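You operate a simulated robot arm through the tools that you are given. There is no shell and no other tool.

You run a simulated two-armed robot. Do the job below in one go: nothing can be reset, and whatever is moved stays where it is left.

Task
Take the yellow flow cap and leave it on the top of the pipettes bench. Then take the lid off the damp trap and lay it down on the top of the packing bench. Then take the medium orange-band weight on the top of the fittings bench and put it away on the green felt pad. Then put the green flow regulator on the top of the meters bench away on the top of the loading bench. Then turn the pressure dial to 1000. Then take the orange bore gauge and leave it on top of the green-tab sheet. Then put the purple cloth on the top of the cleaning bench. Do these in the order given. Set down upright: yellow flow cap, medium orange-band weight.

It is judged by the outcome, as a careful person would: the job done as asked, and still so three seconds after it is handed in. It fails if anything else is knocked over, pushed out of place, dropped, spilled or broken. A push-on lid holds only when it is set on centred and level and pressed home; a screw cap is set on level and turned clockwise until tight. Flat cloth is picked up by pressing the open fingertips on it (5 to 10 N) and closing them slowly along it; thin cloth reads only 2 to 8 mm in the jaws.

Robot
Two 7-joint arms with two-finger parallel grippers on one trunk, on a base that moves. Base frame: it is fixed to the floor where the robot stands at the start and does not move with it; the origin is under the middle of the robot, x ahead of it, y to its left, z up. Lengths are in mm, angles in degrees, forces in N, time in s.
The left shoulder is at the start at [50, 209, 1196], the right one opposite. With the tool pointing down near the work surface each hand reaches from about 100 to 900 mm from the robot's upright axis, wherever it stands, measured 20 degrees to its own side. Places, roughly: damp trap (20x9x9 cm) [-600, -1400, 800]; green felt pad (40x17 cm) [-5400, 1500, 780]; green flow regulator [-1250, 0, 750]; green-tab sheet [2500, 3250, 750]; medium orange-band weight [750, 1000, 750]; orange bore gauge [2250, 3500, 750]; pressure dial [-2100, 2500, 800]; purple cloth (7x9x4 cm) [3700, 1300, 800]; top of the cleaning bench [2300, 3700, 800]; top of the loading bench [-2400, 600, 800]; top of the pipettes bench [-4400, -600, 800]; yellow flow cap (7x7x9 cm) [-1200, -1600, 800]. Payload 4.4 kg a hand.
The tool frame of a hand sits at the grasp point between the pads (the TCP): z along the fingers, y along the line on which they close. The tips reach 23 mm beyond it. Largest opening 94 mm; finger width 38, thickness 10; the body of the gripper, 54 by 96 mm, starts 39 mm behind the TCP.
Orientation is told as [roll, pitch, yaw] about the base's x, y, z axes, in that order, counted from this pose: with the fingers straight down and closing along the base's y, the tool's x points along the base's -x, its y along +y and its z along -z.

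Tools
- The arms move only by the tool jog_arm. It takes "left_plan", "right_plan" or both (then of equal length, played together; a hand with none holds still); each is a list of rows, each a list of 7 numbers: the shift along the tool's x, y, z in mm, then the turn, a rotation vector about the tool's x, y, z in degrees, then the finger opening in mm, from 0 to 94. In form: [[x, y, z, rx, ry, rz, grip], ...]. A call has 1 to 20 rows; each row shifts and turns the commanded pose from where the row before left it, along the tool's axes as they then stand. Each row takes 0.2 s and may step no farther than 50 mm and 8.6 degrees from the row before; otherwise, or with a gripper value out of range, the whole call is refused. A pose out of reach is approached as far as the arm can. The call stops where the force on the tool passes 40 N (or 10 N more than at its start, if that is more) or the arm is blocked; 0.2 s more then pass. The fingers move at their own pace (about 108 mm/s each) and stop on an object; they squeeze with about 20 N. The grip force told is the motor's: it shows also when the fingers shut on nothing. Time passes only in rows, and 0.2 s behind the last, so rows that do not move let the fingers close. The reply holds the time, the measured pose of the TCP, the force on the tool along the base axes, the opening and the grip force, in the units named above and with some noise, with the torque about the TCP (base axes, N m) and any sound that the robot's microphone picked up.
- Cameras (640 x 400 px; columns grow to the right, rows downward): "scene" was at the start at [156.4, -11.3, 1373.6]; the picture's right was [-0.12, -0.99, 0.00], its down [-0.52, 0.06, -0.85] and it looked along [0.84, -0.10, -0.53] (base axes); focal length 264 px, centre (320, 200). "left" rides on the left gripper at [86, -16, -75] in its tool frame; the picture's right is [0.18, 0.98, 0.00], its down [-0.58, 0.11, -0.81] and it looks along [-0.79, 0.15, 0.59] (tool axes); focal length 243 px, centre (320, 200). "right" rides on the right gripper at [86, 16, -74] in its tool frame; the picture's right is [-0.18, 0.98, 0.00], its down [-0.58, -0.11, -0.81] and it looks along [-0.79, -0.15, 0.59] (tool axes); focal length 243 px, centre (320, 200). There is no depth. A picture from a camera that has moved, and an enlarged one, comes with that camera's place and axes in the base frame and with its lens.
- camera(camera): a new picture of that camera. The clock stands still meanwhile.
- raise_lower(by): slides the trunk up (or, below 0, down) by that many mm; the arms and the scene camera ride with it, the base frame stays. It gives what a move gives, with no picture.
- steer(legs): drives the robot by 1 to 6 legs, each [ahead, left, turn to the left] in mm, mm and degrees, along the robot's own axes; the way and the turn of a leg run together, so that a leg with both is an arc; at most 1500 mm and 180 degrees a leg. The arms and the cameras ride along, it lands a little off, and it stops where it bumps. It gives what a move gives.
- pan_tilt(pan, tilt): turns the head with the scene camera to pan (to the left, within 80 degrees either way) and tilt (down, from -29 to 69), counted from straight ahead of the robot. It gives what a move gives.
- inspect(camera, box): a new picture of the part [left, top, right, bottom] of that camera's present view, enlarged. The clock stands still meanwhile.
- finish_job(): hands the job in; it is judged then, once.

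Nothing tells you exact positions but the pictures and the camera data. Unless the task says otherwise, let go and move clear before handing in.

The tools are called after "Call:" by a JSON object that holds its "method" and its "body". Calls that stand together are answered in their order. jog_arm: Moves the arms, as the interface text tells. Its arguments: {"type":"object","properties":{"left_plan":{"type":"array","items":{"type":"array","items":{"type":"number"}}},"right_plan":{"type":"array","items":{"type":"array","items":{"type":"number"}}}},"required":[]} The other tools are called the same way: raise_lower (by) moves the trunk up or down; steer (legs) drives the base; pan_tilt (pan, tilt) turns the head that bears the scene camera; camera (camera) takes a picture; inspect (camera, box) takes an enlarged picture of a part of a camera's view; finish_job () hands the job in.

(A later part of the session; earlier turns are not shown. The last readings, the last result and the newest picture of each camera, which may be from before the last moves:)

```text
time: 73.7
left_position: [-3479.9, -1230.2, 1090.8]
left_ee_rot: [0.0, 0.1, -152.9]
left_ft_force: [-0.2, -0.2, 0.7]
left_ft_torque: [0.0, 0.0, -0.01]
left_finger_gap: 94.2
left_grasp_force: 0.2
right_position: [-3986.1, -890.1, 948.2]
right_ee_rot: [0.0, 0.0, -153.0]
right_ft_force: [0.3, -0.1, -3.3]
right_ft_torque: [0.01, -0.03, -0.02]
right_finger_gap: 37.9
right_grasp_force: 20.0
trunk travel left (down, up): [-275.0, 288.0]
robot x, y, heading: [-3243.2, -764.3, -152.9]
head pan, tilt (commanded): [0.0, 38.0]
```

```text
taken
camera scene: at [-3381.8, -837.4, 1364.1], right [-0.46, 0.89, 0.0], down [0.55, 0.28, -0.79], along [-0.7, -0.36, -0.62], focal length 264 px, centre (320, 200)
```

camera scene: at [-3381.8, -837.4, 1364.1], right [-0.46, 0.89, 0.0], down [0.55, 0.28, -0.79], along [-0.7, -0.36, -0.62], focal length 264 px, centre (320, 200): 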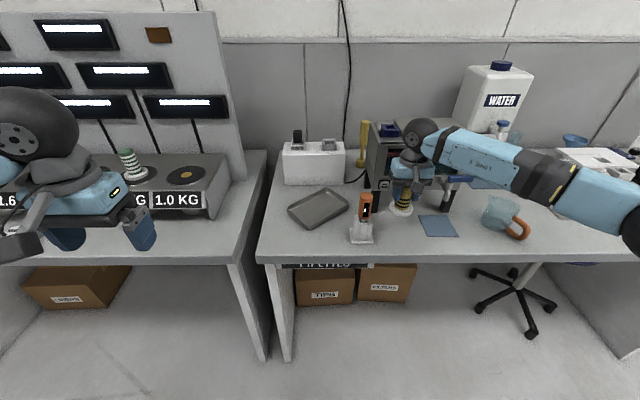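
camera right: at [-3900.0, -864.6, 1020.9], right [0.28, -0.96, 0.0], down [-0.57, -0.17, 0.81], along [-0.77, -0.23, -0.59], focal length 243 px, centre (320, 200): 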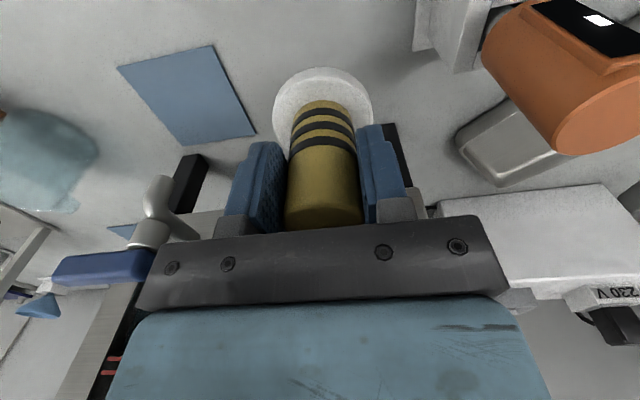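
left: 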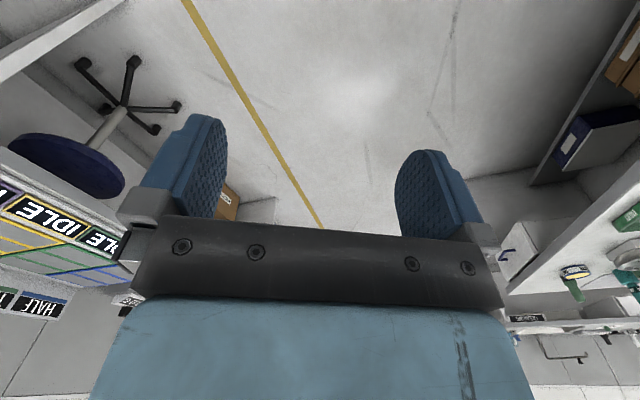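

The patch under the cap is clear on all sides. I'll come 15 mm toward me and lower to just above the bench.

Call:
{"method": "jog_arm", "body": {"right_plan": [[15, 0, 20, 0, 0, 0, 20], [0, 0, 30, 0, 0, 0, 20], [0, 0, 25, 0, 0, 0, 20], [0, 0, 4, 0, 0, 0, 20], [0, 0, 0, 0, 0, 0, 20]]}}

Call:
{"method": "inspect", "body": {"camera": "scene", "box": [340, 160, 460, 260]}}

Call:
{"method": "camera", "body": {"camera": "right"}}

```text
time: 74.9
left_position: [-3480.2, -1229.7, 1090.5]
left_ee_rot: [0.0, -0.1, -152.8]
left_ft_force: [0.4, 0.6, -0.4]
left_ft_torque: [0.0, -0.03, 0.03]
left_finger_gap: 94.0
left_grasp_force: 0.1
right_position: [-3973.4, -881.8, 869.5]
right_ee_rot: [-0.1, -0.1, -152.9]
right_ft_force: [0.4, 0.5, -3.9]
right_ft_torque: [0.02, -0.01, 0.0]
right_finger_gap: 37.7
right_grasp_force: 20.0
trunk travel left (down, up): [-275.0, 288.0]
robot x, y, heading: [-3242.6, -765.5, -152.7]
head pan, tilt (commanded): [0.0, 38.0]
```

```text
4.00 times, centred on (400, 210) of scene
camera zoom: at [-3381.1, -837.6, 1364.1], right [-0.46, 0.89, 0.0], down [0.55, 0.28, -0.79], along [-0.7, -0.36, -0.62], focal length 1057 px, centre (0, 160)
```

zoom: 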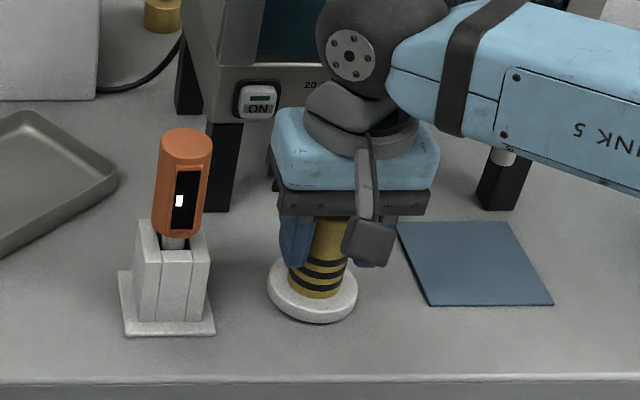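

```text
taken
camera right: at [-3886.8, -855.8, 942.2], right [0.28, -0.96, 0.0], down [-0.57, -0.17, 0.81], along [-0.77, -0.23, -0.59], focal length 243 px, centre (320, 200)
```

right: 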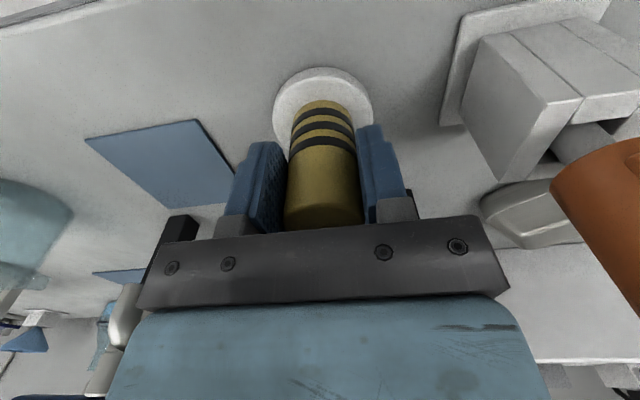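

Close to the surface now. I'll lower in 2 mm steps to feel the contact.

Call:
{"method": "jog_arm", "body": {"right_plan": [[0, 0, 2, 0, 0, 0, 20], [0, 0, 2, 0, 0, 0, 20]]}}

Call:
{"method": "jog_arm", "body": {"right_plan": [[0, 0, 2, 0, 0, 0, 20]]}}

Call:
{"method": "jog_arm", "body": {"right_plan": [[0, 0, 1.5, 0, 0, 0, 20]]}}

```text
time: 75.5
left_position: [-3479.9, -1229.8, 1090.5]
left_ee_rot: [0.0, 0.1, -152.9]
left_ft_force: [0.0, 0.5, 1.0]
left_ft_torque: [-0.03, 0.01, 0.02]
left_finger_gap: 93.9
left_grasp_force: 0.1
right_position: [-3971.5, -881.9, 865.0]
right_ee_rot: [0.0, 0.0, -152.9]
right_ft_force: [0.8, -0.5, -2.9]
right_ft_torque: [0.03, 0.01, 0.02]
right_finger_gap: 37.7
right_grasp_force: 19.7
trunk travel left (down, up): [-275.0, 288.0]
robot x, y, heading: [-3246.3, -768.7, -152.8]
head pan, tilt (commanded): [0.0, 38.0]
```

```text
time: 75.9
left_position: [-3479.0, -1229.2, 1091.4]
left_ee_rot: [0.1, -0.1, -152.9]
left_ft_force: [-0.7, -0.3, 0.9]
left_ft_torque: [-0.01, 0.03, -0.03]
left_finger_gap: 93.9
left_grasp_force: 0.0
right_position: [-3972.8, -880.1, 865.5]
right_ee_rot: [0.0, -0.1, -153.0]
right_ft_force: [-3.4, 0.3, 7.7]
right_ft_torque: [0.3, 0.03, 0.07]
right_finger_gap: 37.5
right_grasp_force: 20.2
trunk travel left (down, up): [-275.0, 288.0]
robot x, y, heading: [-3242.5, -760.7, -153.0]
head pan, tilt (commanded): [0.0, 38.0]
```

```text
time: 76.3
left_position: [-3477.3, -1230.9, 1091.1]
left_ee_rot: [0.0, -0.1, -152.8]
left_ft_force: [-0.6, -0.7, 0.9]
left_ft_torque: [-0.01, 0.02, 0.01]
left_finger_gap: 93.9
left_grasp_force: 0.2
right_position: [-3971.0, -881.4, 864.7]
right_ee_rot: [0.0, -0.3, -152.8]
right_ft_force: [-3.3, 0.5, 16.9]
right_ft_torque: [0.12, 0.41, 0.05]
right_finger_gap: 37.6
right_grasp_force: 19.5
trunk travel left (down, up): [-275.0, 288.0]
robot x, y, heading: [-3242.7, -768.6, -152.6]
head pan, tilt (commanded): [0.0, 38.0]
```

The cap is resting on the bench. I'll ease off, open the fingers a little way and lift clear.

Call:
{"method": "jog_arm", "body": {"right_plan": [[0, 0, -2, 0, 0, 0, 20], [0, 0, 0, 0, 0, 0, 45], [0, 0, 0, 0, 0, 0, 58], [0, 0, 0, 0, 0, 0, 58], [0, 0, -20, 0, 0, 0, 58], [0, 0, -40, 0, 0, 0, 58], [0, 0, -45, 0, 0, 0, 58], [0, 0, -45, 0, 0, 0, 58]]}}

Call:
{"method": "camera", "body": {"camera": "right"}}

Call:
{"method": "inspect", "body": {"camera": "scene", "box": [340, 160, 460, 260]}}

```text
time: 78.1
left_position: [-3477.6, -1228.5, 1092.1]
left_ee_rot: [0.1, -0.1, -152.7]
left_ft_force: [1.4, 0.1, -0.9]
left_ft_torque: [0.01, 0.01, 0.01]
left_finger_gap: 93.9
left_grasp_force: 0.1
right_position: [-3974.2, -881.6, 1014.3]
right_ee_rot: [0.0, -0.1, -152.9]
right_ft_force: [-0.1, -0.4, 0.2]
right_ft_torque: [-0.01, -0.01, -0.03]
right_finger_gap: 57.7
right_grasp_force: 0.0
trunk travel left (down, up): [-275.0, 288.0]
robot x, y, heading: [-3245.5, -764.1, -152.7]
head pan, tilt (commanded): [0.0, 38.0]
```

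```text
taken
camera right: at [-3888.0, -855.4, 1087.2], right [0.28, -0.96, 0.0], down [-0.57, -0.17, 0.81], along [-0.77, -0.23, -0.59], focal length 243 px, centre (320, 200)
```

right: 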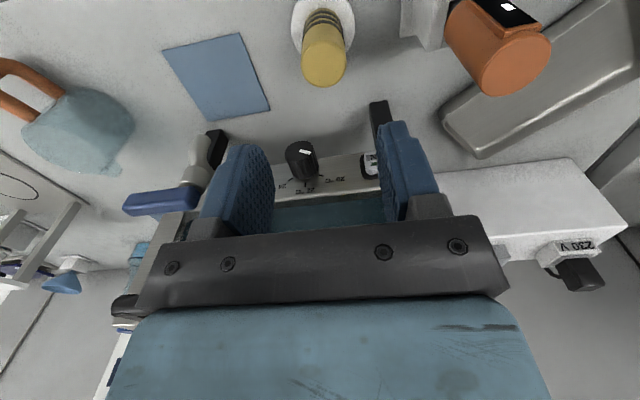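

```text
4.00 times, centred on (400, 210) of scene
camera zoom: at [-3379.7, -837.5, 1364.2], right [-0.46, 0.89, 0.0], down [0.55, 0.28, -0.79], along [-0.7, -0.36, -0.62], focal length 1057 px, centre (0, 160)
```

zoom: 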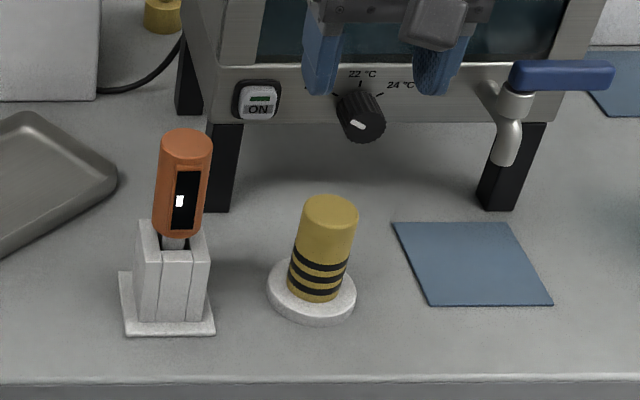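

The cap stands upright and alone on the pipettes bench. I'll draw the right hand in and drive back along the corridor to the damp trap.

Call:
{"method": "jog_arm", "body": {"right_plan": [[0, 0, -40, 0, 0, 0, 58], [20, 0, -36, 0, 0, 0, 94], [45, -5, 0, 0, 0, 0, 94], [45, -8, 0, 0, 0, 0, 94], [45, -8, 0, 0, 0, 0, 94], [45, -8, 0, 0, 0, 0, 94], [45, -8, 0, 0, 0, 0, 94], [40, -8, 0, 0, 0, 0, 94]]}}

Call:
{"method": "steer", "body": {"legs": [[0, 900, 0], [-1500, 0, 0], [-540, 0, 0], [0, 0, 90]]}}

Call:
{"method": "camera", "body": {"camera": "scene"}}

```text
time: 79.9
left_position: [-3478.0, -1229.0, 1091.4]
left_ee_rot: [0.0, -0.2, -152.8]
left_ft_force: [0.2, -0.5, 0.6]
left_ft_torque: [-0.02, 0.0, 0.0]
left_finger_gap: 94.2
left_grasp_force: 0.1
right_position: [-3738.9, -707.5, 1090.5]
right_ee_rot: [-0.1, 0.0, -152.9]
right_ft_force: [-0.6, 0.5, -0.1]
right_ft_torque: [0.02, 0.01, -0.02]
right_finger_gap: 94.0
right_grasp_force: 0.1
trunk travel left (down, up): [-275.0, 288.0]
robot x, y, heading: [-3243.6, -765.1, -152.4]
head pan, tilt (commanded): [0.0, 38.0]
```

```text
time: 101.8
left_position: [-561.6, -948.5, 1091.4]
left_ee_rot: [0.0, 0.0, -64.0]
left_ft_force: [-0.2, 0.3, 0.4]
left_ft_torque: [-0.01, -0.03, -0.01]
left_finger_gap: 94.1
left_grasp_force: 0.0
right_position: [-1085.8, -1201.2, 1090.2]
right_ee_rot: [0.0, 0.0, -64.0]
right_ft_force: [-0.4, 0.1, -0.6]
right_ft_torque: [-0.01, -0.01, -0.01]
right_finger_gap: 94.2
right_grasp_force: 0.0
trunk travel left (down, up): [-275.0, 288.0]
robot x, y, heading: [-1019.8, -706.2, -64.1]
head pan, tilt (commanded): [0.0, 38.0]
```

```text
taken
camera scene: at [-951.9, -844.0, 1364.2], right [-0.9, -0.44, 0.0], down [-0.27, 0.55, -0.79], along [0.35, -0.71, -0.62], focal length 264 px, centre (320, 200)
```

scene: 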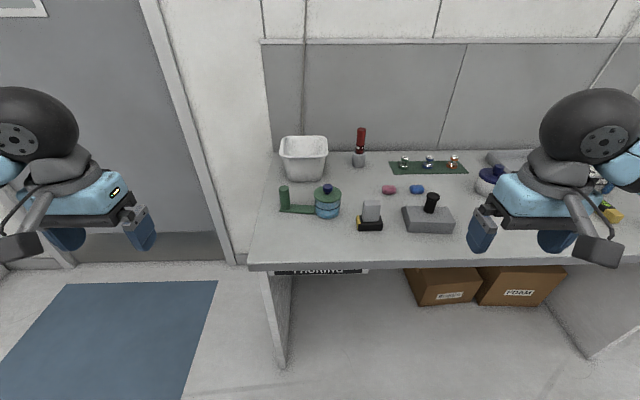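

I'm back in front of the damp trap. I'll move closer and look at it in detail.

Call:
{"method": "steer", "body": {"legs": [[220, 40, 0]]}}

Call:
{"method": "pan_tilt", "body": {"pan": 0, "tilt": 45}}

Call:
{"method": "camera", "body": {"camera": "scene"}}

Call:
{"method": "inspect", "body": {"camera": "scene", "box": [230, 130, 410, 250]}}

Call:
{"method": "camera", "body": {"camera": "right"}}

Call:
{"method": "camera", "body": {"camera": "left"}}

```text
time: 103.5
left_position: [-429.8, -1127.6, 1091.1]
left_ee_rot: [-0.1, -0.1, -64.0]
left_ft_force: [-0.3, -0.5, -0.3]
left_ft_torque: [-0.01, 0.03, 0.02]
left_finger_gap: 94.0
left_grasp_force: 0.0
right_position: [-956.0, -1378.2, 1091.3]
right_ee_rot: [-0.1, 0.0, -63.9]
right_ft_force: [0.0, 0.3, -0.3]
right_ft_torque: [0.02, 0.02, 0.02]
right_finger_gap: 93.9
right_grasp_force: 0.1
trunk travel left (down, up): [-275.0, 288.0]
robot x, y, heading: [-887.5, -883.4, -64.0]
head pan, tilt (commanded): [0.0, 38.0]
```

```text
time: 104.2
left_position: [-431.5, -1126.8, 1090.7]
left_ee_rot: [0.1, 0.0, -63.9]
left_ft_force: [-0.1, 0.2, -0.7]
left_ft_torque: [-0.02, -0.04, -0.02]
left_finger_gap: 93.9
left_grasp_force: 0.1
right_position: [-955.6, -1378.3, 1090.5]
right_ee_rot: [0.0, -0.1, -64.0]
right_ft_force: [1.0, -0.8, -1.0]
right_ft_torque: [0.01, 0.01, -0.04]
right_finger_gap: 94.1
right_grasp_force: 0.0
trunk travel left (down, up): [-275.0, 288.0]
robot x, y, heading: [-889.0, -882.6, -63.8]
head pan, tilt (commanded): [0.0, 45.0]
```

```text
taken
camera scene: at [-823.6, -1017.4, 1354.0], right [-0.9, -0.44, 0.0], down [-0.31, 0.64, -0.71], along [0.31, -0.64, -0.71], focal length 264 px, centre (320, 200)
```

scene: 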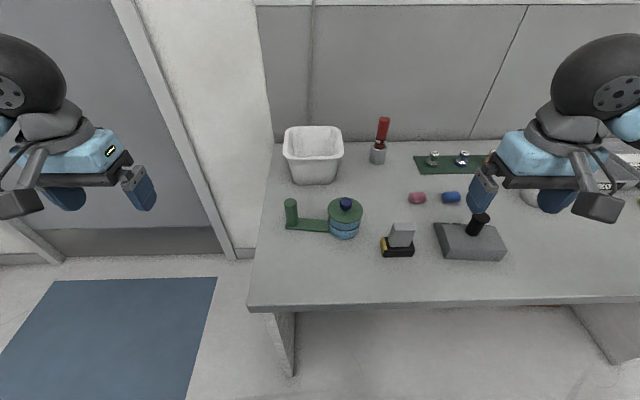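

```text
3.33 times, centred on (320, 190) of scene
camera zoom: at [-823.6, -1017.4, 1354.0], right [-0.9, -0.44, 0.0], down [-0.31, 0.64, -0.71], along [0.31, -0.64, -0.71], focal length 881 px, centre (320, 233)
```

zoom: 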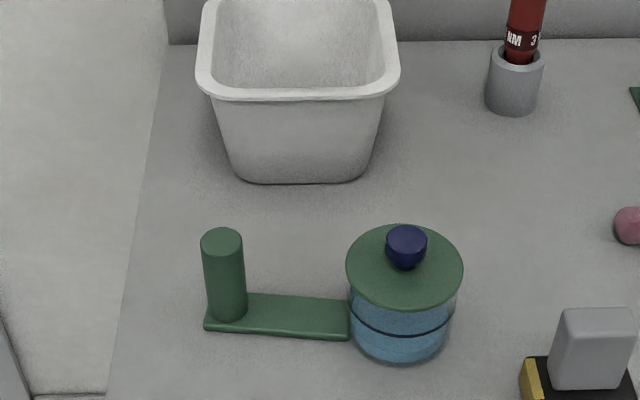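

```text
taken
camera right: at [-977.0, -1292.5, 1164.3], right [0.96, 0.26, 0.0], down [0.16, -0.57, 0.81], along [0.21, -0.78, -0.59], focal length 243 px, centre (320, 200)
```

right: 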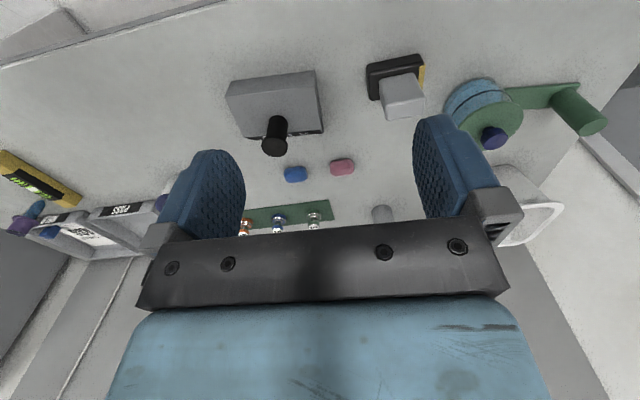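

```text
taken
camera left: at [-481.7, -1055.6, 1165.6], right [0.8, 0.6, 0.0], down [0.35, -0.47, 0.81], along [0.48, -0.65, -0.59], focal length 243 px, centre (320, 200)
```

left: 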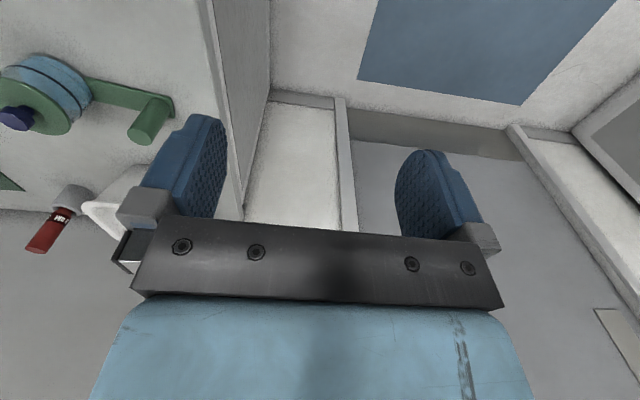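

The trap has a green post handle at its left and a green lid with a blue knob. I'll bring the right hand above the lid to measure it closely.

Call:
{"method": "jog_arm", "body": {"right_plan": [[-32, 36, 0, 0, 0, 0, 94], [-32, 36, 0, 0, 0, 0, 94], [-32, 36, 0, 0, 0, 0, 94], [-32, 36, 0, 0, 0, 0, 94], [-32, 36, 0, 0, 0, 0, 94], [-10, 22, 30, 0, 0, 0, 94], [0, 0, 20, 0, 0, 0, 94]]}}

Call:
{"method": "camera", "body": {"camera": "right"}}

Call:
{"method": "inspect", "body": {"camera": "scene", "box": [230, 130, 410, 250]}}

```text
time: 105.8
left_position: [-429.2, -1128.2, 1091.5]
left_ee_rot: [0.0, 0.0, -64.0]
left_ft_force: [0.3, 0.0, -0.2]
left_ft_torque: [0.0, -0.03, 0.02]
left_finger_gap: 94.1
left_grasp_force: 0.2
right_position: [-699.0, -1444.7, 1040.8]
right_ee_rot: [0.0, 0.0, -64.0]
right_ft_force: [-0.5, 0.4, 0.3]
right_ft_torque: [-0.02, 0.0, 0.05]
right_finger_gap: 94.1
right_grasp_force: 0.2
trunk travel left (down, up): [-275.0, 288.0]
robot x, y, heading: [-889.7, -884.3, -64.2]
head pan, tilt (commanded): [0.0, 45.0]
```

```text
taken
camera right: at [-720.0, -1358.9, 1114.9], right [0.96, 0.26, 0.0], down [0.16, -0.57, 0.81], along [0.21, -0.78, -0.59], focal length 243 px, centre (320, 200)
```

right: 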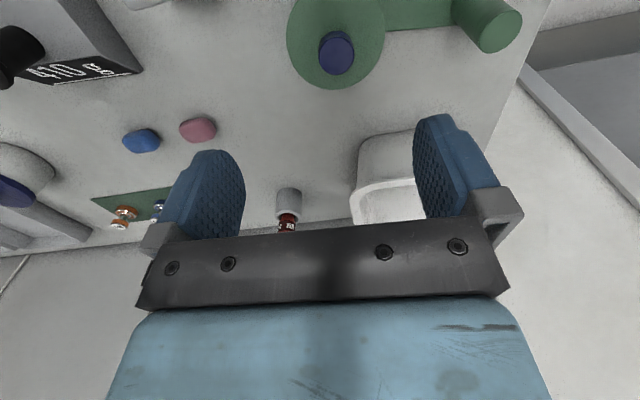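

```text
3.33 times, centred on (320, 190) of scene
camera zoom: at [-823.9, -1017.7, 1354.0], right [-0.9, -0.44, 0.0], down [-0.31, 0.64, -0.71], along [0.31, -0.64, -0.71], focal length 881 px, centre (320, 233)
```

zoom: 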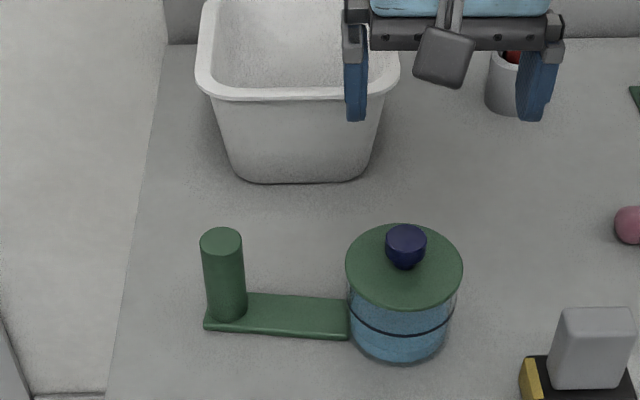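

The lid knob is about 13 mm to the left of the hand's axis. I'll shift over it and go lower for a second look.

Call:
{"method": "jog_arm", "body": {"right_plan": [[-1, 13, 20, 0, 0, 0, 94], [0, 0, 30, 0, 0, 0, 94], [0, 0, 0, 0, 0, 0, 94]]}}

Call:
{"method": "camera", "body": {"camera": "right"}}

Call:
{"method": "inspect", "body": {"camera": "scene", "box": [230, 130, 410, 250]}}

```text
time: 106.6
left_position: [-429.5, -1127.5, 1091.2]
left_ee_rot: [0.0, -0.1, -64.0]
left_ft_force: [0.1, 0.2, 0.6]
left_ft_torque: [0.0, 0.0, 0.01]
left_finger_gap: 93.7
left_grasp_force: 0.1
right_position: [-688.6, -1439.1, 991.7]
right_ee_rot: [0.1, 0.0, -64.0]
right_ft_force: [0.5, -0.8, -0.1]
right_ft_torque: [0.0, 0.0, 0.0]
right_finger_gap: 94.2
right_grasp_force: 0.1
trunk travel left (down, up): [-275.0, 288.0]
robot x, y, heading: [-889.0, -882.7, -64.3]
head pan, tilt (commanded): [0.0, 45.0]
```

```text
taken
camera right: at [-708.2, -1353.6, 1064.9], right [0.96, 0.26, 0.0], down [0.16, -0.57, 0.81], along [0.21, -0.78, -0.59], focal length 243 px, centre (320, 200)
```

right: 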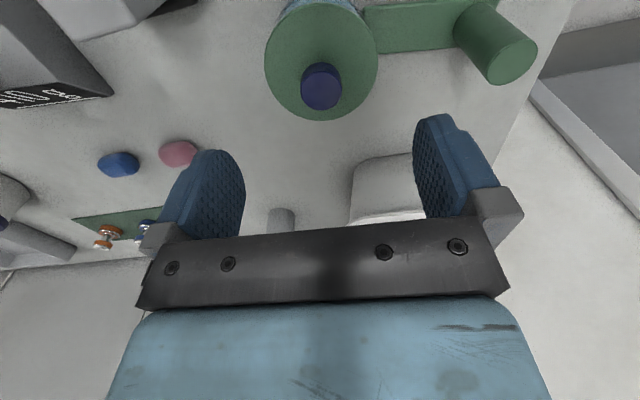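

```text
3.33 times, centred on (320, 190) of scene
camera zoom: at [-823.4, -1017.2, 1354.0], right [-0.9, -0.44, 0.0], down [-0.31, 0.64, -0.71], along [0.31, -0.64, -0.71], focal length 881 px, centre (320, 233)
```

zoom: 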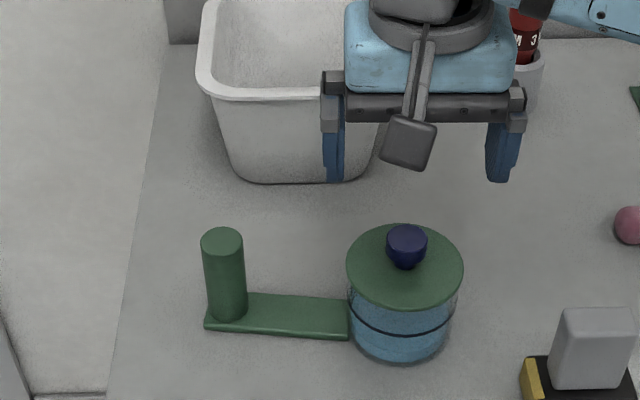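

I'll zoom the hand camera to judge the knob's height and centre better.

Call:
{"method": "inspect", "body": {"camera": "right", "box": [240, 0, 400, 130]}}

Call:
{"method": "inspect", "body": {"camera": "scene", "box": [320, 190, 380, 240]}}

```text
3.08 times, centred on (320, 65) of right
camera zoom: at [-708.2, -1353.6, 1064.9], right [0.96, 0.26, 0.0], down [0.16, -0.57, 0.81], along [0.21, -0.78, -0.59], focal length 746 px, centre (320, 615)
```

zoom: 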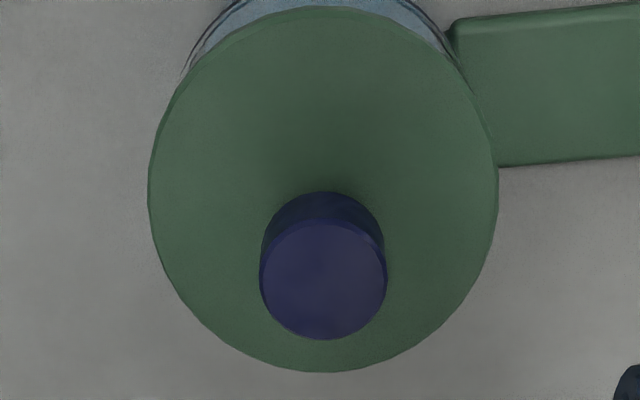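

```text
8.00 times, centred on (350, 215) of scene
camera zoom: at [-823.4, -1017.2, 1354.0], right [-0.9, -0.44, 0.0], down [-0.31, 0.64, -0.71], along [0.31, -0.64, -0.71], focal length 2114 px, centre (80, 80)
```

zoom: 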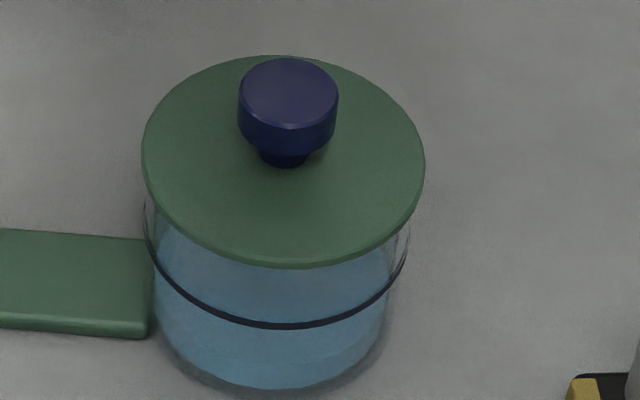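

The lid is a disc about 89 mm wide at z 865 with a knob topping out at z 890 near [-685, -1450]; the post stands near [-562, -1395]. I'll centre the right hand over the knob and bring the left hand, tilted back 30°, above the post to hold the trap.

Call:
{"method": "jog_arm", "body": {"left_plan": [[-30, -39.4, 0, 0, 0, 0, 70], [-30, -39.4, 0, 0, 0, 0, 70], [-30, -39.4, 0, 0, 0, 0, 70], [-30, -39.4, 0, 0, 0, 0, 70], [-30, -39.4, 0, 0, 0, 0, 70], [-25, -39.4, 0, 0, 0, 0, 70], [0, 0, 30, 0, -7.5, 0, 70], [0, 0, 30, 0, -7.5, 0, 70], [0, 0, 0, 0, -7.5, 0, 70], [0, 0, 0, 0, -7.5, 0, 70]], "right_plan": [[-12, -1.5, 0, 0, 0, 0, 60], [0, 0, 0, 0, 0, 0, 60], [0, 0, 0, 0, 0, 0, 60], [0, 0, 0, 0, 0, 0, 60], [0, 0, 0, 0, 0, 0, 60], [0, 0, 0, 0, 0, 0, 60], [0, 0, 0, 0, 0, 0, 60], [0, 0, 0, 0, 0, 0, 60], [0, 0, 0, 0, 0, 0, 60], [0, 0, 0, 0, 0, 0, 60]]}}

Call:
{"method": "camera", "body": {"camera": "left"}}

Call:
{"method": "camera", "body": {"camera": "scene"}}

Call:
{"method": "camera", "body": {"camera": "right"}}

```text
time: 108.8
left_position: [-563.2, -1390.8, 1031.2]
left_ee_rot: [0.0, -30.2, -64.0]
left_ft_force: [-0.3, -0.8, 0.1]
left_ft_torque: [0.01, 0.03, -0.02]
left_finger_gap: 70.2
left_grasp_force: 0.1
right_position: [-684.2, -1449.9, 992.1]
right_ee_rot: [0.0, 0.0, -64.0]
right_ft_force: [-0.1, -0.1, 0.7]
right_ft_torque: [-0.02, -0.01, 0.01]
right_finger_gap: 60.2
right_grasp_force: 0.1
trunk travel left (down, up): [-275.0, 288.0]
robot x, y, heading: [-889.0, -884.1, -64.2]
head pan, tilt (commanded): [0.0, 45.0]
```

```text
taken
camera left: at [-626.4, -1296.5, 1052.3], right [0.81, 0.57, -0.09], down [0.14, -0.04, 0.99], along [0.56, -0.82, -0.11], focal length 243 px, centre (320, 200)
```

left: 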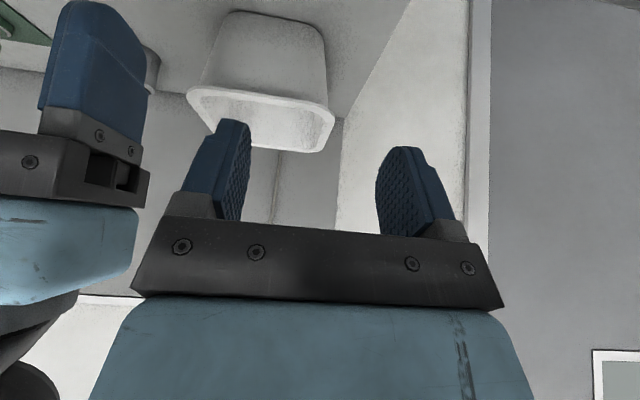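

```text
taken
camera scene: at [-823.5, -1017.5, 1353.9], right [-0.9, -0.44, 0.0], down [-0.31, 0.64, -0.71], along [0.31, -0.64, -0.71], focal length 264 px, centre (320, 200)
```

scene: 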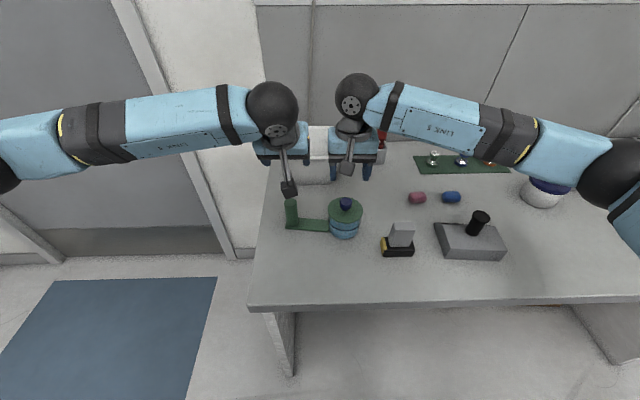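

```text
taken
camera right: at [-704.8, -1365.1, 1065.4], right [0.96, 0.26, 0.0], down [0.16, -0.57, 0.81], along [0.21, -0.78, -0.59], focal length 243 px, centre (320, 200)
```

right: 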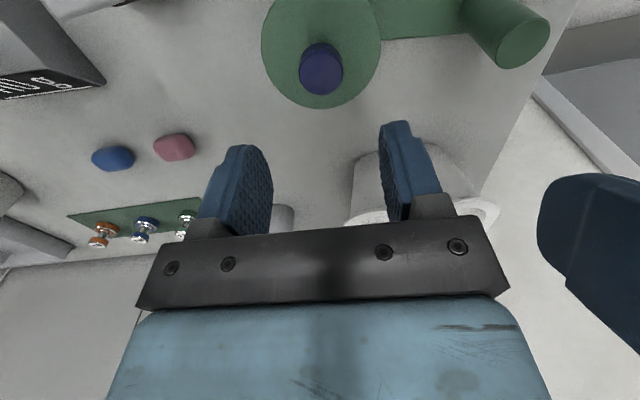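

Both hands are well apart. I'll lower the left hand part way and check it against the post.

Call:
{"method": "jog_arm", "body": {"left_plan": [[16.7, 0, 28.9, 0, 0, 0, 70], [16.7, 0, 28.9, 0, 0, 0, 70], [16.7, 0, 28.9, 0, 0, 0, 70]]}}

Call:
{"method": "camera", "body": {"camera": "left"}}

Call:
{"method": "inspect", "body": {"camera": "scene", "box": [240, 120, 400, 250]}}

```text
time: 109.6
left_position: [-564.9, -1391.2, 932.0]
left_ee_rot: [0.1, -30.1, -64.0]
left_ft_force: [-0.8, 0.5, 0.4]
left_ft_torque: [0.0, -0.01, -0.04]
left_finger_gap: 69.8
left_grasp_force: 0.0
right_position: [-683.8, -1450.3, 991.9]
right_ee_rot: [0.1, 0.0, -63.9]
right_ft_force: [-0.1, 0.4, -0.6]
right_ft_torque: [0.02, 0.01, -0.02]
right_finger_gap: 59.9
right_grasp_force: 0.0
trunk travel left (down, up): [-275.0, 288.0]
robot x, y, heading: [-889.3, -882.7, -64.1]
head pan, tilt (commanded): [0.0, 45.0]
```

```text
taken
camera left: at [-627.0, -1296.7, 952.6], right [0.81, 0.57, -0.09], down [0.14, -0.04, 0.99], along [0.56, -0.82, -0.12], focal length 243 px, centre (320, 200)
```

left: 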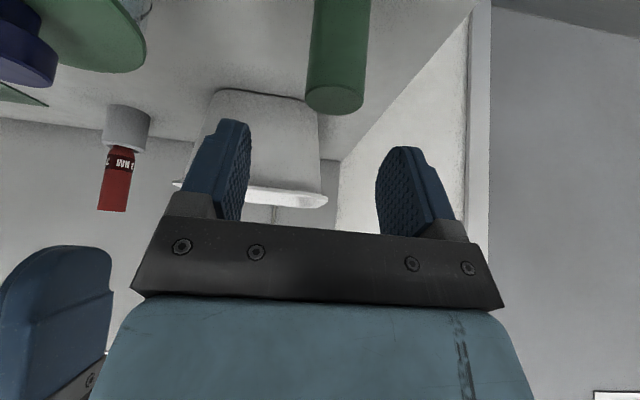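

```text
3.08 times, centred on (320, 185) of scene
camera zoom: at [-823.2, -1017.8, 1353.9], right [-0.9, -0.44, 0.0], down [-0.31, 0.64, -0.71], along [0.31, -0.64, -0.71], focal length 813 px, centre (320, 246)
```

zoom: 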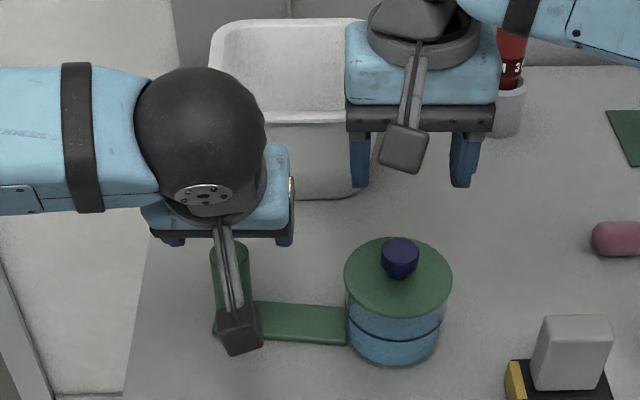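

The post is nearly between the left fingers. I'll finish lowering to mid-post with a small correction and close on it.

Call:
{"method": "jog_arm", "body": {"left_plan": [[12.6, 3.3, 24.3, 0, 0, 0, 70], [12.6, 0, 24.3, 0, 0, 0, 70], [12.5, 0, 24.3, 0, 0, 0, 70], [0, 0, 0, 0, 0, 0, 70]]}}

Call:
{"method": "camera", "body": {"camera": "left"}}

Call:
{"method": "inspect", "body": {"camera": "scene", "box": [240, 120, 400, 250]}}

```text
time: 110.6
left_position: [-560.5, -1392.5, 850.2]
left_ee_rot: [0.0, -30.0, -64.0]
left_ft_force: [-0.3, 0.5, -1.0]
left_ft_torque: [0.02, -0.01, -0.01]
left_finger_gap: 69.8
left_grasp_force: 0.0
right_position: [-685.1, -1449.5, 992.0]
right_ee_rot: [0.0, -0.1, -64.0]
right_ft_force: [-0.1, 0.0, -0.2]
right_ft_torque: [-0.03, -0.04, 0.03]
right_finger_gap: 60.0
right_grasp_force: 0.0
trunk travel left (down, up): [-275.0, 288.0]
robot x, y, heading: [-888.3, -880.8, -63.9]
head pan, tilt (commanded): [0.0, 45.0]
```

```text
taken
camera left: at [-622.8, -1298.0, 871.8], right [0.81, 0.57, -0.09], down [0.14, -0.04, 0.99], along [0.56, -0.82, -0.12], focal length 243 px, centre (320, 200)
```

left: 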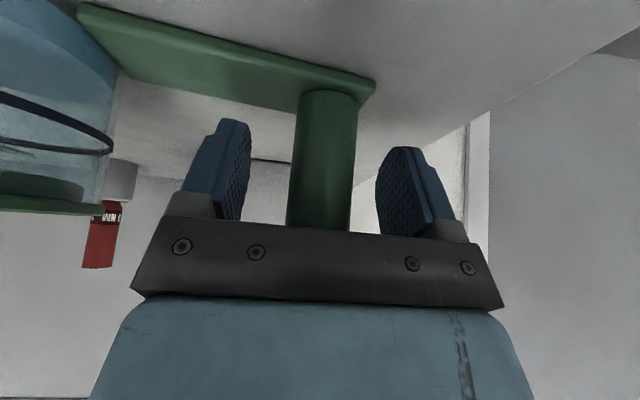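

```text
3.08 times, centred on (320, 185) of scene
camera zoom: at [-823.8, -1017.3, 1354.0], right [-0.9, -0.44, 0.0], down [-0.31, 0.64, -0.71], along [0.31, -0.64, -0.71], focal length 813 px, centre (320, 246)
```

zoom: 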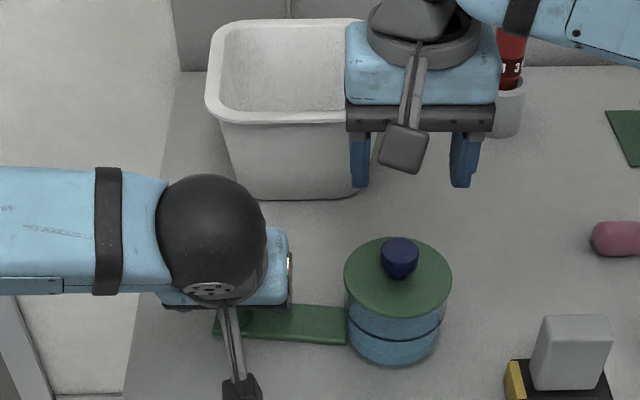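

The post is centred between the left fingers. I'll close on it, then lower the right hand onto the knob.

Call:
{"method": "jog_arm", "body": {"left_plan": [[0, 0, 0, 0, 0, 0, 45], [0, 0, 0, 0, 0, 0, 35], [0, 0, 0, 0, 0, 0, 25], [0, 0, 0, 0, 0, 0, 15], [0, 0, 0, 0, 0, 0, 15]], "right_plan": [[0, 0, 0, 0, 0, 0, 60], [0, 0, 0, 0, 0, 0, 60], [0, 0, 0, 0, 0, 0, 60], [0, 0, 40, 0, 0, 0, 60], [0, 0, 35, 0, 0, 0, 60]]}}

Call:
{"method": "camera", "body": {"camera": "right"}}

```text
time: 111.8
left_position: [-560.7, -1392.1, 849.8]
left_ee_rot: [0.0, -29.9, -64.0]
left_ft_force: [0.6, -0.7, 0.0]
left_ft_torque: [0.06, -0.22, -0.03]
left_finger_gap: 31.3
left_grasp_force: 20.1
right_position: [-682.8, -1450.7, 916.3]
right_ee_rot: [0.0, 0.0, -64.0]
right_ft_force: [0.4, 0.2, -1.0]
right_ft_torque: [0.0, 0.04, -0.01]
right_finger_gap: 60.0
right_grasp_force: 0.0
trunk travel left (down, up): [-275.0, 288.0]
robot x, y, heading: [-888.8, -882.1, -64.0]
head pan, tilt (commanded): [0.0, 45.0]
```

```text
taken
camera right: at [-703.4, -1364.5, 990.3], right [0.96, 0.26, 0.0], down [0.16, -0.57, 0.81], along [0.21, -0.78, -0.59], focal length 243 px, centre (320, 200)
```

right: 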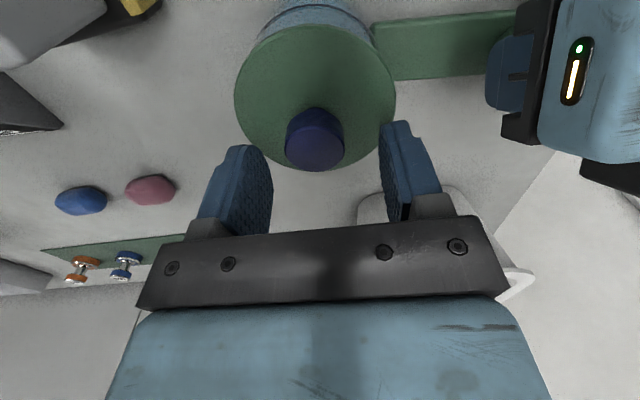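

Nearly centred; I'll shift 2.5 mm right, lower onto the knob and close.

Call:
{"method": "jog_arm", "body": {"right_plan": [[0, -2.5, 10, 0, 0, 0, 60], [0, 0, 14, 0, 0, 0, 60], [0, 0, 0, 0, 0, 0, 45], [0, 0, 0, 0, 0, 0, 30], [0, 0, 0, 0, 0, 0, 20], [0, 0, 0, 0, 0, 0, 15], [0, 0, 0, 0, 0, 0, 15]]}}

Call:
{"method": "camera", "body": {"camera": "right"}}

```text
time: 112.8
left_position: [-559.8, -1391.2, 851.7]
left_ee_rot: [0.0, -30.1, -64.1]
left_ft_force: [-3.5, -2.1, 2.8]
left_ft_torque: [0.21, -0.33, -0.03]
left_finger_gap: 31.3
left_grasp_force: 20.1
right_position: [-684.4, -1449.9, 897.6]
right_ee_rot: [0.4, -0.5, -64.0]
right_ft_force: [4.3, 3.6, 11.2]
right_ft_torque: [0.09, 0.08, -0.05]
right_finger_gap: 29.3
right_grasp_force: 10.3
trunk travel left (down, up): [-275.0, 288.0]
robot x, y, heading: [-889.9, -887.2, -64.2]
head pan, tilt (commanded): [0.0, 45.0]
stopped in row 5 (right hand): the force on the tool passed its limit at 41 N (the readings are from after the stop); the commanded pose is now the measured one
```

```text
taken
camera right: at [-705.6, -1365.0, 971.4], right [0.96, 0.27, 0.01], down [0.15, -0.57, 0.81], along [0.22, -0.78, -0.59], focal length 243 px, centre (320, 200)
```

right: 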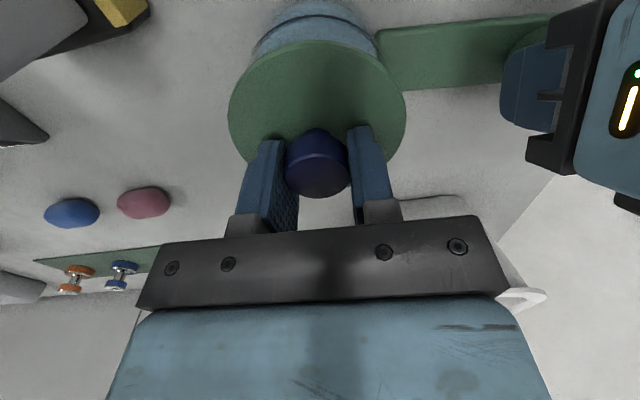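

The fingertips touched the lid disc while closing. I'll ease up 3 mm and close fully on the knob.

Call:
{"method": "jog_arm", "body": {"right_plan": [[0, 0, -1.5, 0, 0, 0, 30], [0, 0, -1.5, 0, 0, 0, 28], [0, 0, 0, 0, 0, 0, 20], [0, 0, 0, 0, 0, 0, 15], [0, 0, 0, 0, 0, 0, 15]]}}

Call:
{"method": "camera", "body": {"camera": "right"}}

```text
time: 114.0
left_position: [-561.0, -1392.6, 851.1]
left_ee_rot: [-0.1, -30.0, -64.0]
left_ft_force: [-3.0, 0.4, 11.5]
left_ft_torque: [-0.27, 0.34, 0.06]
left_finger_gap: 31.5
left_grasp_force: 20.0
right_position: [-685.0, -1452.0, 899.5]
right_ee_rot: [0.2, -0.4, -64.1]
right_ft_force: [0.8, 0.6, 0.3]
right_ft_torque: [0.02, -0.02, -0.01]
right_finger_gap: 28.8
right_grasp_force: 19.9
trunk travel left (down, up): [-275.0, 288.0]
robot x, y, heading: [-886.3, -880.5, -64.1]
head pan, tilt (commanded): [0.0, 45.0]
heard: snap
```

```text
taken
camera right: at [-706.6, -1365.6, 972.8], right [0.96, 0.26, 0.0], down [0.15, -0.57, 0.81], along [0.22, -0.78, -0.59], focal length 243 px, centre (320, 200)
```

right: 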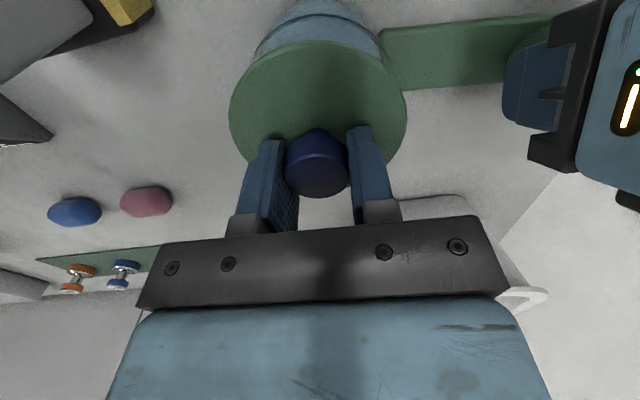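

I heard a snap — the lid has likely come free. I'll lift it gently and look.

Call:
{"method": "jog_arm", "body": {"right_plan": [[0, 0, -5, 0, 0, 0, 15], [0, 0, -10, 0, 0, 0, 15], [0, 0, -15, 0, 0, 0, 15], [0, 0, -30, 0, 0, 0, 15]]}}

Call:
{"method": "camera", "body": {"camera": "right"}}

Call:
{"method": "inspect", "body": {"camera": "scene", "box": [240, 120, 400, 250]}}

```text
time: 115.0
left_position: [-560.4, -1392.2, 850.8]
left_ee_rot: [0.1, -29.9, -64.0]
left_ft_force: [-0.8, -1.1, 14.2]
left_ft_torque: [-0.3, 0.34, 0.04]
left_finger_gap: 31.4
left_grasp_force: 20.0
right_position: [-686.2, -1450.0, 959.5]
right_ee_rot: [0.3, -0.4, -64.1]
right_ft_force: [0.4, 0.0, -1.2]
right_ft_torque: [0.0, 0.01, 0.0]
right_finger_gap: 29.0
right_grasp_force: 19.2
trunk travel left (down, up): [-275.0, 288.0]
robot x, y, heading: [-889.9, -883.4, -64.4]
head pan, tilt (commanded): [0.0, 45.0]
```

```text
taken
camera right: at [-707.3, -1364.3, 1032.3], right [0.96, 0.26, 0.0], down [0.15, -0.57, 0.81], along [0.22, -0.78, -0.59], focal length 243 px, centre (320, 200)
```

right: 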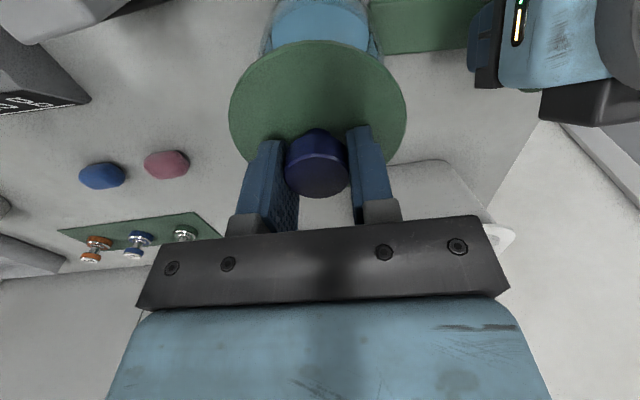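

```text
3.08 times, centred on (320, 185) of scene
camera zoom: at [-824.5, -1016.3, 1354.1], right [-0.9, -0.44, 0.0], down [-0.31, 0.64, -0.71], along [0.31, -0.64, -0.71], focal length 813 px, centre (320, 246)
```

zoom: 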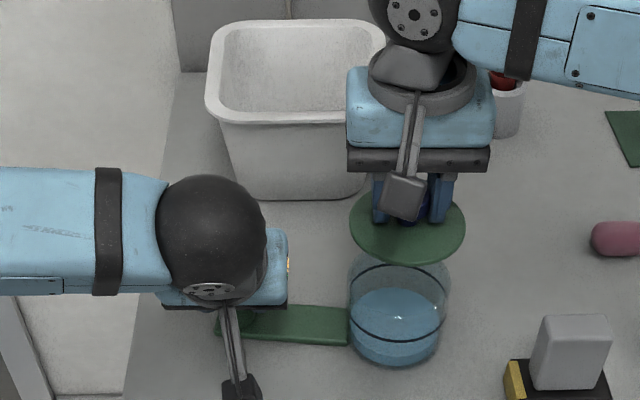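

The lid is off and the trap stands undisturbed with its liquid. First I'll ease the left hand's pressure on the post and release it.

Call:
{"method": "jog_arm", "body": {"left_plan": [[-0.5, 0, -0.9, 0, 0, 0, 15], [0, 0, 0, 0, 0, 0, 15]]}}

```text
time: 115.6
left_position: [-560.5, -1392.8, 851.3]
left_ee_rot: [0.0, -29.9, -64.0]
left_ft_force: [-2.1, -0.4, 9.3]
left_ft_torque: [-0.44, 0.23, 0.05]
left_finger_gap: 31.5
left_grasp_force: 19.2
right_position: [-685.4, -1450.0, 958.7]
right_ee_rot: [0.3, -0.3, -64.0]
right_ft_force: [-0.2, 0.4, -0.1]
right_ft_torque: [-0.01, 0.05, -0.01]
right_finger_gap: 28.4
right_grasp_force: 19.8
trunk travel left (down, up): [-275.0, 288.0]
robot x, y, heading: [-888.1, -884.7, -64.0]
head pan, tilt (commanded): [0.0, 45.0]
```

Call:
{"method": "jog_arm", "body": {"left_plan": [[-0.7, 0, -1.2, 0, 0, 0, 15], [0, 0, 0, 0, 0, 0, 15]]}}

```text
time: 116.2
left_position: [-560.3, -1391.9, 851.5]
left_ee_rot: [0.1, -29.8, -64.0]
left_ft_force: [0.1, 0.4, 1.3]
left_ft_torque: [-0.23, 0.22, -0.04]
left_finger_gap: 31.6
left_grasp_force: 20.2
right_position: [-684.0, -1450.3, 958.9]
right_ee_rot: [0.2, -0.3, -64.1]
right_ft_force: [0.5, -0.5, 0.0]
right_ft_torque: [-0.02, -0.01, -0.05]
right_finger_gap: 28.5
right_grasp_force: 20.9
trunk travel left (down, up): [-275.0, 288.0]
robot x, y, heading: [-890.2, -883.7, -64.1]
head pan, tilt (commanded): [0.0, 45.0]
```

The left hand is nearly unloaded. I'll open it and raise it straight up off the post.

Call:
{"method": "jog_arm", "body": {"left_plan": [[0, 0, 0, 0, 0, 0, 36], [0, 0, 0, 0, 0, 0, 50], [0, 0, 0, 0, 0, 0, 66], [-15, 0, -26, 0, 0, 0, 70], [-22, 0, -38, 0, 0, 0, 70], [-22, 0, -38, 0, 0, 0, 70], [-22, 0, -38, 0, 0, 0, 70], [-22, 0, -38, 0, 0, 0, 70]]}}

Call:
{"method": "camera", "body": {"camera": "scene"}}

```text
time: 118.0
left_position: [-560.3, -1391.4, 1057.8]
left_ee_rot: [0.0, -30.0, -64.1]
left_ft_force: [0.6, 0.3, -0.5]
left_ft_torque: [0.0, 0.02, 0.05]
left_finger_gap: 69.7
left_grasp_force: 0.1
right_position: [-685.2, -1450.1, 958.3]
right_ee_rot: [0.2, -0.2, -64.2]
right_ft_force: [0.2, 0.7, -0.8]
right_ft_torque: [-0.03, -0.03, 0.01]
right_finger_gap: 28.8
right_grasp_force: 19.6
trunk travel left (down, up): [-275.0, 288.0]
robot x, y, heading: [-889.7, -884.0, -64.0]
head pan, tilt (commanded): [0.0, 45.0]
```

```text
taken
camera scene: at [-824.2, -1017.1, 1353.9], right [-0.9, -0.44, 0.0], down [-0.31, 0.64, -0.71], along [0.31, -0.64, -0.71], focal length 264 px, centre (320, 200)
```

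scene: 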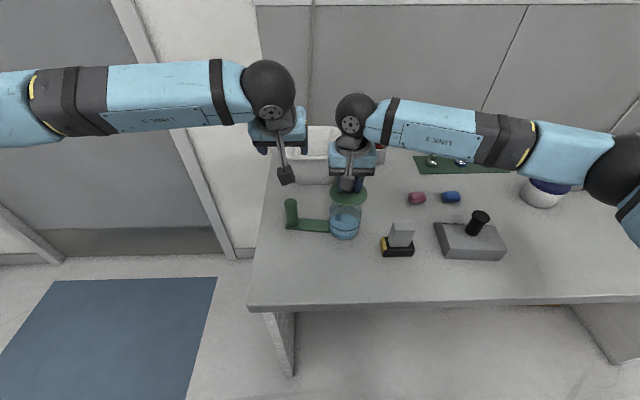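

The left hand is clear. I'll draw it back while carrying the lid to the free area in front of the trap.

Call:
{"method": "jog_arm", "body": {"left_plan": [[0, 40, 0, 0, 0, 0, 94], [0, 40, 0, 0, 0, 0, 94], [0, 40, 0, 0, 7.5, 0, 94], [0, 40, 0, 0, 7.5, 0, 94], [0, 40, 0, 0, 7.5, 0, 94], [0, 36, 0, 0, 7.5, 0, 94], [40, 0, -10, 0, 0, 0, 94], [40, 0, -12, 0, 0, 0, 94], [40, 0, -12, 0, 0, 0, 94]], "right_plan": [[38, 13, 0, 0, 0, 0, 15], [38, 13, 0, 0, 0, 0, 15], [39, 14, 0, 0, 0, 0, 15], [0, 0, 30, 0, 0, 0, 15], [0, 0, 30, 0, 0, 0, 15], [0, 0, 25, 0, 0, 0, 15], [0, 0, 15, 0, 0, 0, 15], [0, 0, 10, 0, 0, 0, 15], [0, 0, 0, 0, 0, 0, 15]]}}

Call:
{"method": "camera", "body": {"camera": "right"}}

Call:
{"method": "inspect", "body": {"camera": "scene", "box": [240, 150, 400, 280]}}

```text
time: 120.0
left_position: [-402.7, -1180.3, 1090.3]
left_ee_rot: [-0.1, 0.1, -64.0]
left_ft_force: [-0.3, -0.5, 0.0]
left_ft_torque: [0.01, 0.01, -0.02]
left_finger_gap: 93.8
left_grasp_force: 0.1
right_position: [-698.7, -1330.8, 849.4]
right_ee_rot: [0.2, -0.4, -64.1]
right_ft_force: [0.6, 0.3, -0.1]
right_ft_torque: [0.01, 0.0, 0.03]
right_finger_gap: 28.8
right_grasp_force: 19.8
trunk travel left (down, up): [-275.0, 288.0]
robot x, y, heading: [-885.5, -885.2, -64.1]
head pan, tilt (commanded): [0.0, 45.0]
```

```text
taken
camera right: at [-720.0, -1244.8, 922.1], right [0.96, 0.26, 0.0], down [0.15, -0.57, 0.81], along [0.22, -0.78, -0.59], focal length 243 px, centre (320, 200)
```

right: 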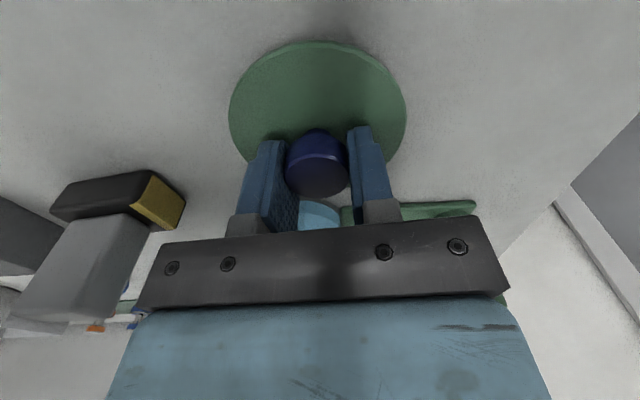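

```text
3.08 times, centred on (320, 215) of scene
camera zoom: at [-824.0, -1016.3, 1354.1], right [-0.9, -0.44, 0.0], down [-0.31, 0.64, -0.71], along [0.31, -0.64, -0.71], focal length 813 px, centre (320, 154)
```

zoom: 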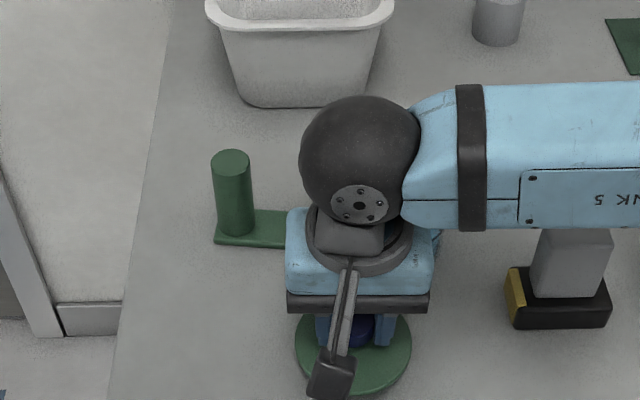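

The lid hovers over clear bench. I'll lower it in small steps until it touches.

Call:
{"method": "jog_arm", "body": {"right_plan": [[0, 0, 3, 0, 0, 0, 15], [0, 0, 3, 0, 0, 0, 15]]}}

Call:
{"method": "jog_arm", "body": {"right_plan": [[0, 0, 2, 0, 0, 0, 15], [0, 0, 2, 0, 0, 0, 15]]}}

Call:
{"method": "jog_arm", "body": {"right_plan": [[0, 0, 2, 0, 0, 0, 15]]}}

```text
time: 120.6
left_position: [-400.9, -1182.1, 1091.4]
left_ee_rot: [0.1, 0.0, -64.0]
left_ft_force: [-0.4, -0.5, 0.2]
left_ft_torque: [-0.02, 0.01, -0.03]
left_finger_gap: 93.9
left_grasp_force: 0.2
right_position: [-698.6, -1330.5, 842.4]
right_ee_rot: [0.2, -0.4, -64.0]
right_ft_force: [0.7, 0.3, -0.2]
right_ft_torque: [0.01, 0.01, 0.01]
right_finger_gap: 28.9
right_grasp_force: 19.8
trunk travel left (down, up): [-275.0, 288.0]
robot x, y, heading: [-889.5, -880.4, -64.0]
head pan, tilt (commanded): [0.0, 45.0]
```

```text
time: 121.2
left_position: [-402.9, -1181.7, 1091.1]
left_ee_rot: [0.1, 0.0, -64.1]
left_ft_force: [0.0, -0.3, 0.4]
left_ft_torque: [-0.05, -0.01, -0.05]
left_finger_gap: 94.1
left_grasp_force: 0.0
right_position: [-697.8, -1331.7, 838.7]
right_ee_rot: [0.3, -0.3, -64.1]
right_ft_force: [-0.6, -0.2, -0.8]
right_ft_torque: [-0.03, 0.0, 0.02]
right_finger_gap: 29.0
right_grasp_force: 20.0
trunk travel left (down, up): [-275.0, 288.0]
robot x, y, heading: [-889.5, -882.1, -64.1]
head pan, tilt (commanded): [0.0, 45.0]
```

```text
time: 121.6
left_position: [-401.5, -1181.5, 1091.5]
left_ee_rot: [-0.1, 0.2, -64.0]
left_ft_force: [-0.1, -0.5, -1.5]
left_ft_torque: [0.01, -0.01, 0.01]
left_finger_gap: 94.1
left_grasp_force: 0.0
right_position: [-698.2, -1330.4, 836.3]
right_ee_rot: [0.2, -0.3, -64.1]
right_ft_force: [-0.8, 0.0, 1.5]
right_ft_torque: [-0.04, 0.09, 0.01]
right_finger_gap: 28.6
right_grasp_force: 20.2
trunk travel left (down, up): [-275.0, 288.0]
robot x, y, heading: [-884.5, -883.2, -64.1]
head pan, tilt (commanded): [0.0, 45.0]
```

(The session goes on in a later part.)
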